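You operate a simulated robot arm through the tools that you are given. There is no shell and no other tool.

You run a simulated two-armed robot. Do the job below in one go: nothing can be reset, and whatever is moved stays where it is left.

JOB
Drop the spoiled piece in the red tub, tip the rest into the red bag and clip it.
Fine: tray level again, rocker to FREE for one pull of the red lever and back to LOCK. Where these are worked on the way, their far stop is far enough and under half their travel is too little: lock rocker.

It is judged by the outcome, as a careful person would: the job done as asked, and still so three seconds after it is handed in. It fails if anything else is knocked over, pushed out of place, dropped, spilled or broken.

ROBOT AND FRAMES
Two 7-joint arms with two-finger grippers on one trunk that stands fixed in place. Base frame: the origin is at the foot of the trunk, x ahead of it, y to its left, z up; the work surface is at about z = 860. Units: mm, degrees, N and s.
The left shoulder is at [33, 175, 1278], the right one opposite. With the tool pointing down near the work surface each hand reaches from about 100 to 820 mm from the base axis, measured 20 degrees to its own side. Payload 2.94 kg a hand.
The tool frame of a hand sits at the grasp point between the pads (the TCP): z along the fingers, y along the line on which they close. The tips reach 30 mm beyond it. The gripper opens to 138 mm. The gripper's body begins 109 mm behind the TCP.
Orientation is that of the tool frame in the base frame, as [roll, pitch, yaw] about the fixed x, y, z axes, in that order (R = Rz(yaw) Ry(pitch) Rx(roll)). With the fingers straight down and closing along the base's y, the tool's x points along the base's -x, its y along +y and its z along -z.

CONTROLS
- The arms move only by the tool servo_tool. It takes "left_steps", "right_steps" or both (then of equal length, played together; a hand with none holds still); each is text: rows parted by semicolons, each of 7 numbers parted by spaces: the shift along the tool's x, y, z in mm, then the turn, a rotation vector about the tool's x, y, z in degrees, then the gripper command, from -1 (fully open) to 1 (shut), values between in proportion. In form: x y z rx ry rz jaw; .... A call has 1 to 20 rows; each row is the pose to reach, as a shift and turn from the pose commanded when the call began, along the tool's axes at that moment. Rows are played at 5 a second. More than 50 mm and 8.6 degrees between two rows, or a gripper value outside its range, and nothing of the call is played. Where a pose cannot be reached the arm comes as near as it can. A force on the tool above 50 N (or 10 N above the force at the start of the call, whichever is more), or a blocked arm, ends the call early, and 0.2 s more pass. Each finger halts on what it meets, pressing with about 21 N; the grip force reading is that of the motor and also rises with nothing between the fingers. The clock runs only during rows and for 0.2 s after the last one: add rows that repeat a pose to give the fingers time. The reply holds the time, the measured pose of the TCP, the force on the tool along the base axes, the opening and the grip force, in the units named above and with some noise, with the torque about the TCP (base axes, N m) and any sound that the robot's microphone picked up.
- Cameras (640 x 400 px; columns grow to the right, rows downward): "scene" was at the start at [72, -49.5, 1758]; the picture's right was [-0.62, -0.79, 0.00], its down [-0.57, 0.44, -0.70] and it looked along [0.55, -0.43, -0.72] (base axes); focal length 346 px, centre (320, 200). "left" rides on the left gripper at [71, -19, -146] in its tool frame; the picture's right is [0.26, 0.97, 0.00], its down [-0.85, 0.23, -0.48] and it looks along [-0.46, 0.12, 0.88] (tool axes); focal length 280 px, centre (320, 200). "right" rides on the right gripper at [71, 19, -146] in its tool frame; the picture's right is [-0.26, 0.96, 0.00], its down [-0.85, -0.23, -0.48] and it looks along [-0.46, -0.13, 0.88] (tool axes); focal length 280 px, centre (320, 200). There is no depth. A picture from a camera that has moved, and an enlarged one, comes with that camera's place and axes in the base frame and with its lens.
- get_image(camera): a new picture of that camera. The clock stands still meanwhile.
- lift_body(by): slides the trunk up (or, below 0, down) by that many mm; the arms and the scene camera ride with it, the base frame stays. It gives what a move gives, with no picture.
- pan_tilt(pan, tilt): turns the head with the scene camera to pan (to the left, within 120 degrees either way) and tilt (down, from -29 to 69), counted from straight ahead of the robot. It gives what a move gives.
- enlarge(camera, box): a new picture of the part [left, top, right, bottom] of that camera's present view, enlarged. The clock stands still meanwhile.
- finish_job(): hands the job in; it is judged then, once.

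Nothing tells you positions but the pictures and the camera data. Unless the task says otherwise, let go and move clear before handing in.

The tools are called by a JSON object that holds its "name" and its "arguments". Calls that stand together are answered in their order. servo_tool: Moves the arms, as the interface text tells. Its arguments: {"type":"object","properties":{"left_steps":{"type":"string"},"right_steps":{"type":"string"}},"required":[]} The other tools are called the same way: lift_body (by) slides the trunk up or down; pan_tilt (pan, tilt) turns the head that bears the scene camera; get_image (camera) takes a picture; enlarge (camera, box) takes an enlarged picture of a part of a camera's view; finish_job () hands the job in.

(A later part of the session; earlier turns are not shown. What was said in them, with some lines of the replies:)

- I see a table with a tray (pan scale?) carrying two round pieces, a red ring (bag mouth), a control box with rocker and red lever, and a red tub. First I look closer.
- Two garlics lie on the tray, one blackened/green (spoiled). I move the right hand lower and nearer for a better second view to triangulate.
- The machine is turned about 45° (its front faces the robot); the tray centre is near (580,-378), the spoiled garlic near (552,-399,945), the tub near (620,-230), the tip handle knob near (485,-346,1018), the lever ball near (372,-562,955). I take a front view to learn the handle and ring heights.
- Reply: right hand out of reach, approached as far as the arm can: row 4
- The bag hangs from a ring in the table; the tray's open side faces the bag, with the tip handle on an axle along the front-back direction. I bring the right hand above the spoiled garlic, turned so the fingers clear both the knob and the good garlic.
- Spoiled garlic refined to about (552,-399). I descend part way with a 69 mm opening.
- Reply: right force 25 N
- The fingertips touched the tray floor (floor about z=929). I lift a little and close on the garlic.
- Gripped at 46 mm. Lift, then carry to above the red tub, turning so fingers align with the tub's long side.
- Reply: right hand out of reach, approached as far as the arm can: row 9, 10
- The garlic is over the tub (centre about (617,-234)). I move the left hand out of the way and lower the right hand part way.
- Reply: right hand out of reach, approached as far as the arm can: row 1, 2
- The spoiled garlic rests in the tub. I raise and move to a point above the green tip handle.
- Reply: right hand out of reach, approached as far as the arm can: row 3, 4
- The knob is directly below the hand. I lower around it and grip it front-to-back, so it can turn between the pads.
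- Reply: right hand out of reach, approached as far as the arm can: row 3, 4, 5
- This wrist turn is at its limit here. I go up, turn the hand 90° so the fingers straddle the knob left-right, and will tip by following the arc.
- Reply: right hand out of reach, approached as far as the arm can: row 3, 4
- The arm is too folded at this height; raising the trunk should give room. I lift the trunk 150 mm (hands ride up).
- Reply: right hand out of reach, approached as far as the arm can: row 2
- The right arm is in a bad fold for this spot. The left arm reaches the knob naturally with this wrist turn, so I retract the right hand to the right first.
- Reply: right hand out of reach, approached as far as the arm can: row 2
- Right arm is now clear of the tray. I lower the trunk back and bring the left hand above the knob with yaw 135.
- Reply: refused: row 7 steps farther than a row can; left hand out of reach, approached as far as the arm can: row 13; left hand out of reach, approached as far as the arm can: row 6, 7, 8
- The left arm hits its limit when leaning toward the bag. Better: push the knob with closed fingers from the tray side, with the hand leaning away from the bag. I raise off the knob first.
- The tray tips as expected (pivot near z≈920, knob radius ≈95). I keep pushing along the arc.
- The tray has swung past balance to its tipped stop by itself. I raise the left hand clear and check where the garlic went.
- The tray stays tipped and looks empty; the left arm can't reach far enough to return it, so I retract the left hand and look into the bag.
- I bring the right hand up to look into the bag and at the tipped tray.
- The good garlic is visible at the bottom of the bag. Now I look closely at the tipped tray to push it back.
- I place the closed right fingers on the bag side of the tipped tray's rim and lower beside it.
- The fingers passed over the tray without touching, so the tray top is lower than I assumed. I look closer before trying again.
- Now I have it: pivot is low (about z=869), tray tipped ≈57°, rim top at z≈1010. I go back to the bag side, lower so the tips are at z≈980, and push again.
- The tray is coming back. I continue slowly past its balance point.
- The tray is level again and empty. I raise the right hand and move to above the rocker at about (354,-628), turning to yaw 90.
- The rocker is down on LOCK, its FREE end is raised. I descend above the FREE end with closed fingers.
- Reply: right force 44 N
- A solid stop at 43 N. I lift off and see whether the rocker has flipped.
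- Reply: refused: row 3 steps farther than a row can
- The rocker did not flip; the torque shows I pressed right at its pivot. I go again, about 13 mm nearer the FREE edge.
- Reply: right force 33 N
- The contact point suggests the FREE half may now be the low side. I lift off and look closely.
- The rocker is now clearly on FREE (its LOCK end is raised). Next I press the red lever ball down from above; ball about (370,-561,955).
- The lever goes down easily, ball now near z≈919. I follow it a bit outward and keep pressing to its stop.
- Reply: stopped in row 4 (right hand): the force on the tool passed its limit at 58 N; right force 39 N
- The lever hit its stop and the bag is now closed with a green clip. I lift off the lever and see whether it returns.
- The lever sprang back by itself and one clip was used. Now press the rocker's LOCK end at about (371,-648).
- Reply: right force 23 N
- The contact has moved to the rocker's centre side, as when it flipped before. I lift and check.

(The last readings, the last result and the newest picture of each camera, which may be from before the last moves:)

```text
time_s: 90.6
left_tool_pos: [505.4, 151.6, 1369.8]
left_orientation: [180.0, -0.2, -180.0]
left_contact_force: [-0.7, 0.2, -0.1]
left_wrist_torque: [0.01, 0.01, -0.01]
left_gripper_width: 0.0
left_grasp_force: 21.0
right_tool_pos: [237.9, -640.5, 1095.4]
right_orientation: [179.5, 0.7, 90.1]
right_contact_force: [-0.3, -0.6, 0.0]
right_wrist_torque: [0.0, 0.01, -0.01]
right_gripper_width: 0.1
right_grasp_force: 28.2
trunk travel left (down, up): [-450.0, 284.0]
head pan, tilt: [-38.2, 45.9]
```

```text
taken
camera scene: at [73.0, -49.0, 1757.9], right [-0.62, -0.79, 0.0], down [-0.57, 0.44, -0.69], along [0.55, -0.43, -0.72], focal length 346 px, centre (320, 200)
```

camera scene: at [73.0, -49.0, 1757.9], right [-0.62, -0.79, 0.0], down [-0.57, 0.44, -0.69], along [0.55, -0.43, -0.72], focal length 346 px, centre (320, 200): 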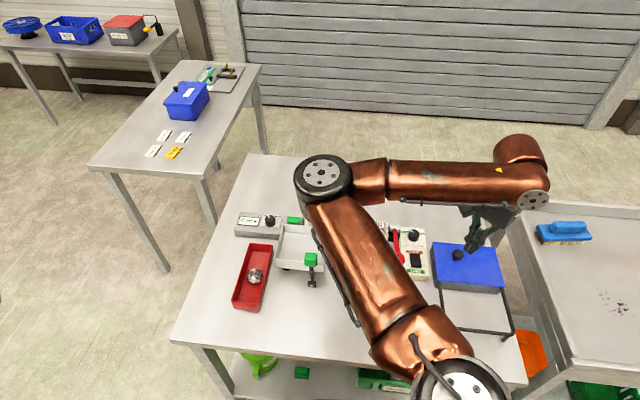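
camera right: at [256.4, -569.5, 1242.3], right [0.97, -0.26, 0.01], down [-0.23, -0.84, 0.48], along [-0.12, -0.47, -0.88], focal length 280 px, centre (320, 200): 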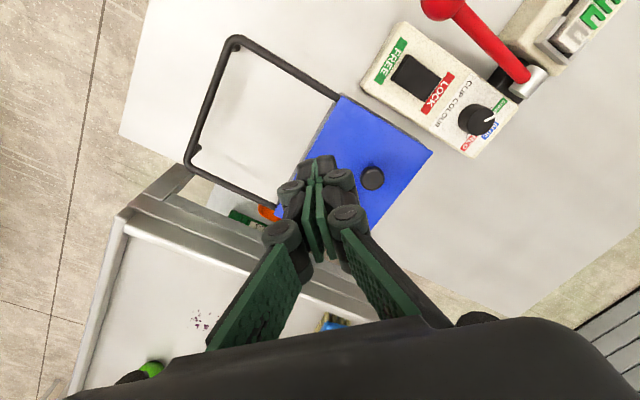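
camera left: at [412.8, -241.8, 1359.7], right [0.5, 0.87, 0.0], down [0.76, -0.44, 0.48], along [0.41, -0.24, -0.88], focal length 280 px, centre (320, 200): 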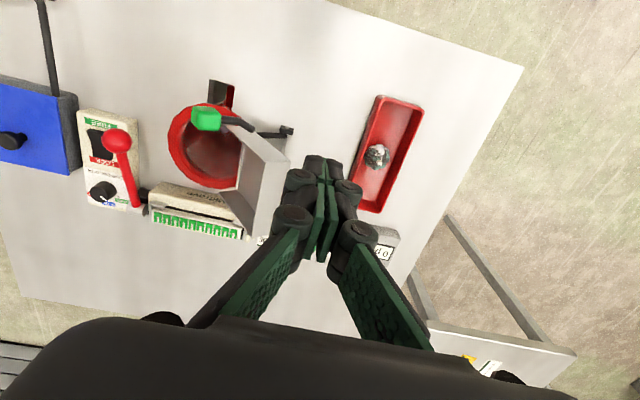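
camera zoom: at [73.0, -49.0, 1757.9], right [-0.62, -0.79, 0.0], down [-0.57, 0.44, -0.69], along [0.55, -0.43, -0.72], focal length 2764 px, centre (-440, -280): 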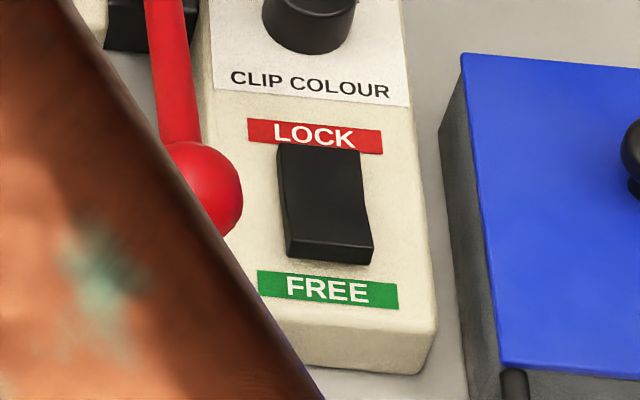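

The rocker is back on LOCK. I retract the right hand and check the tray, bag and surroundings.

{"name": "servo_tool", "arguments": {"right_steps": "-20 -15 -25 0 0 0 1; -40 -30 -50 0 0 0 1; -60 -45 -75 0 0 0 1; -80 -60 -100 0 0 0 1; -110 -80 -110 0 0 0 1; -110 -80 -110 0 0 0 1"}}

{"name": "enlarge", "arguments": {"camera": "scene", "box": [230, 200, 400, 310]}}

{"name": "get_image", "arguments": {"camera": "scene"}}

{"name": "get_image", "arguments": {"camera": "left"}}

```text
time_s: 92.0
left_tool_pos: [506.0, 151.5, 1370.6]
left_orientation: [-179.9, -0.1, -179.9]
left_contact_force: [0.3, -0.2, 0.1]
left_wrist_torque: [-0.01, 0.02, 0.0]
left_gripper_width: 0.0
left_grasp_force: 21.2
right_tool_pos: [156.7, -749.0, 1207.2]
right_orientation: [179.4, 0.6, 90.1]
right_contact_force: [-0.6, 0.7, 1.1]
right_wrist_torque: [-0.05, 0.01, 0.0]
right_gripper_width: 0.0
right_grasp_force: 28.3
trunk travel left (down, up): [-450.0, 284.0]
head pan, tilt: [-38.2, 45.9]
```

```text
3.64 times, centred on (315, 255) of scene
camera zoom: at [73.1, -48.0, 1758.0], right [-0.62, -0.79, 0.0], down [-0.57, 0.44, -0.7], along [0.55, -0.43, -0.72], focal length 1256 px, centre (338, 0)
```

zoom: 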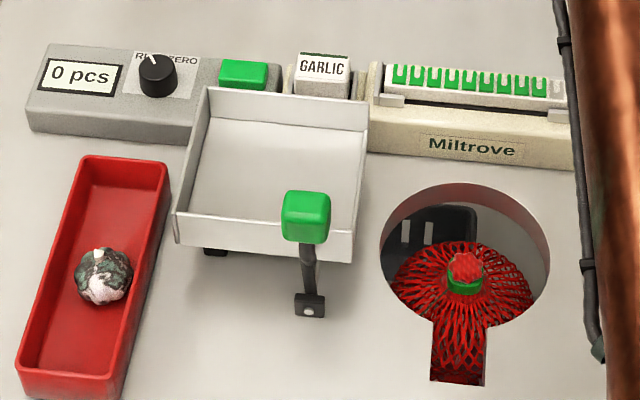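

```text
taken
camera scene: at [73.1, -48.0, 1758.0], right [-0.62, -0.79, 0.0], down [-0.57, 0.44, -0.7], along [0.55, -0.43, -0.72], focal length 346 px, centre (320, 200)
```

scene: 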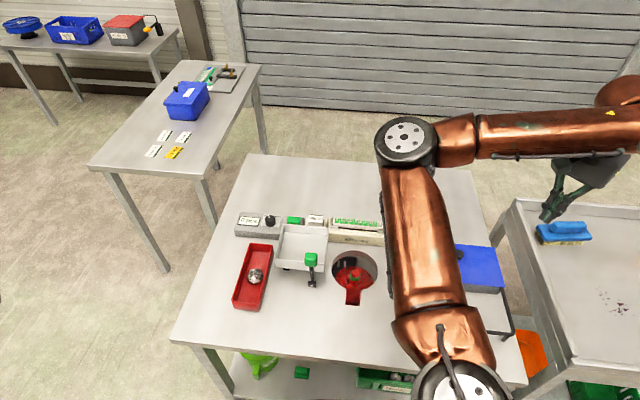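

```text
taken
camera left: at [434.6, 130.7, 1516.1], right [-0.26, 0.96, 0.0], down [0.85, 0.23, 0.47], along [0.46, 0.12, -0.88], focal length 280 px, centre (320, 200)
```

left: 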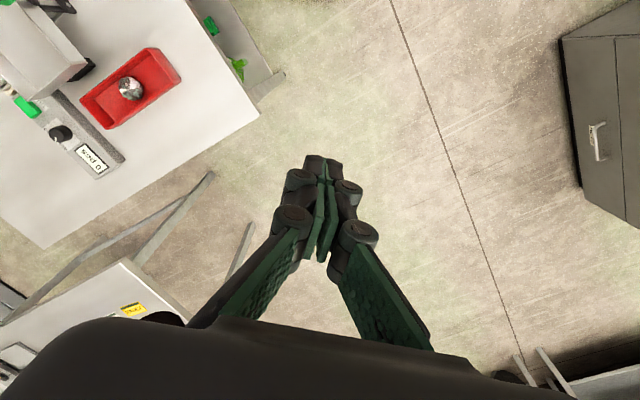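

The tray is level and empty, the spoiled garlic is in the red tub, and the bag is clipped with the good garlic inside. The lever is back up, the rocker is on LOCK and both hands are clear, so I hand in.

{"name": "finish_job", "arguments": {}}

```text
The job is handed in.
```

The job is done and handed in. The last pictures showed everything as you asked:

- **Spoiled piece:** the blackened garlic is in the red tub.
- **Bag:** the good garlic was tipped into the red bag. One lever pull closed it with a green clip.
- **Tray:** it is level again and empty.
- **Lever and rocker:** the lever went down once to its stop and sprang back up by itself. The rocker took two presses to go to FREE. It is back on LOCK.

I left the clip-colour knob as it was, since you named no colour. It pointed at BLUE, but the loaded clips are green. Nothing else was moved or knocked over that I could see, and both hands ended clear of the table.
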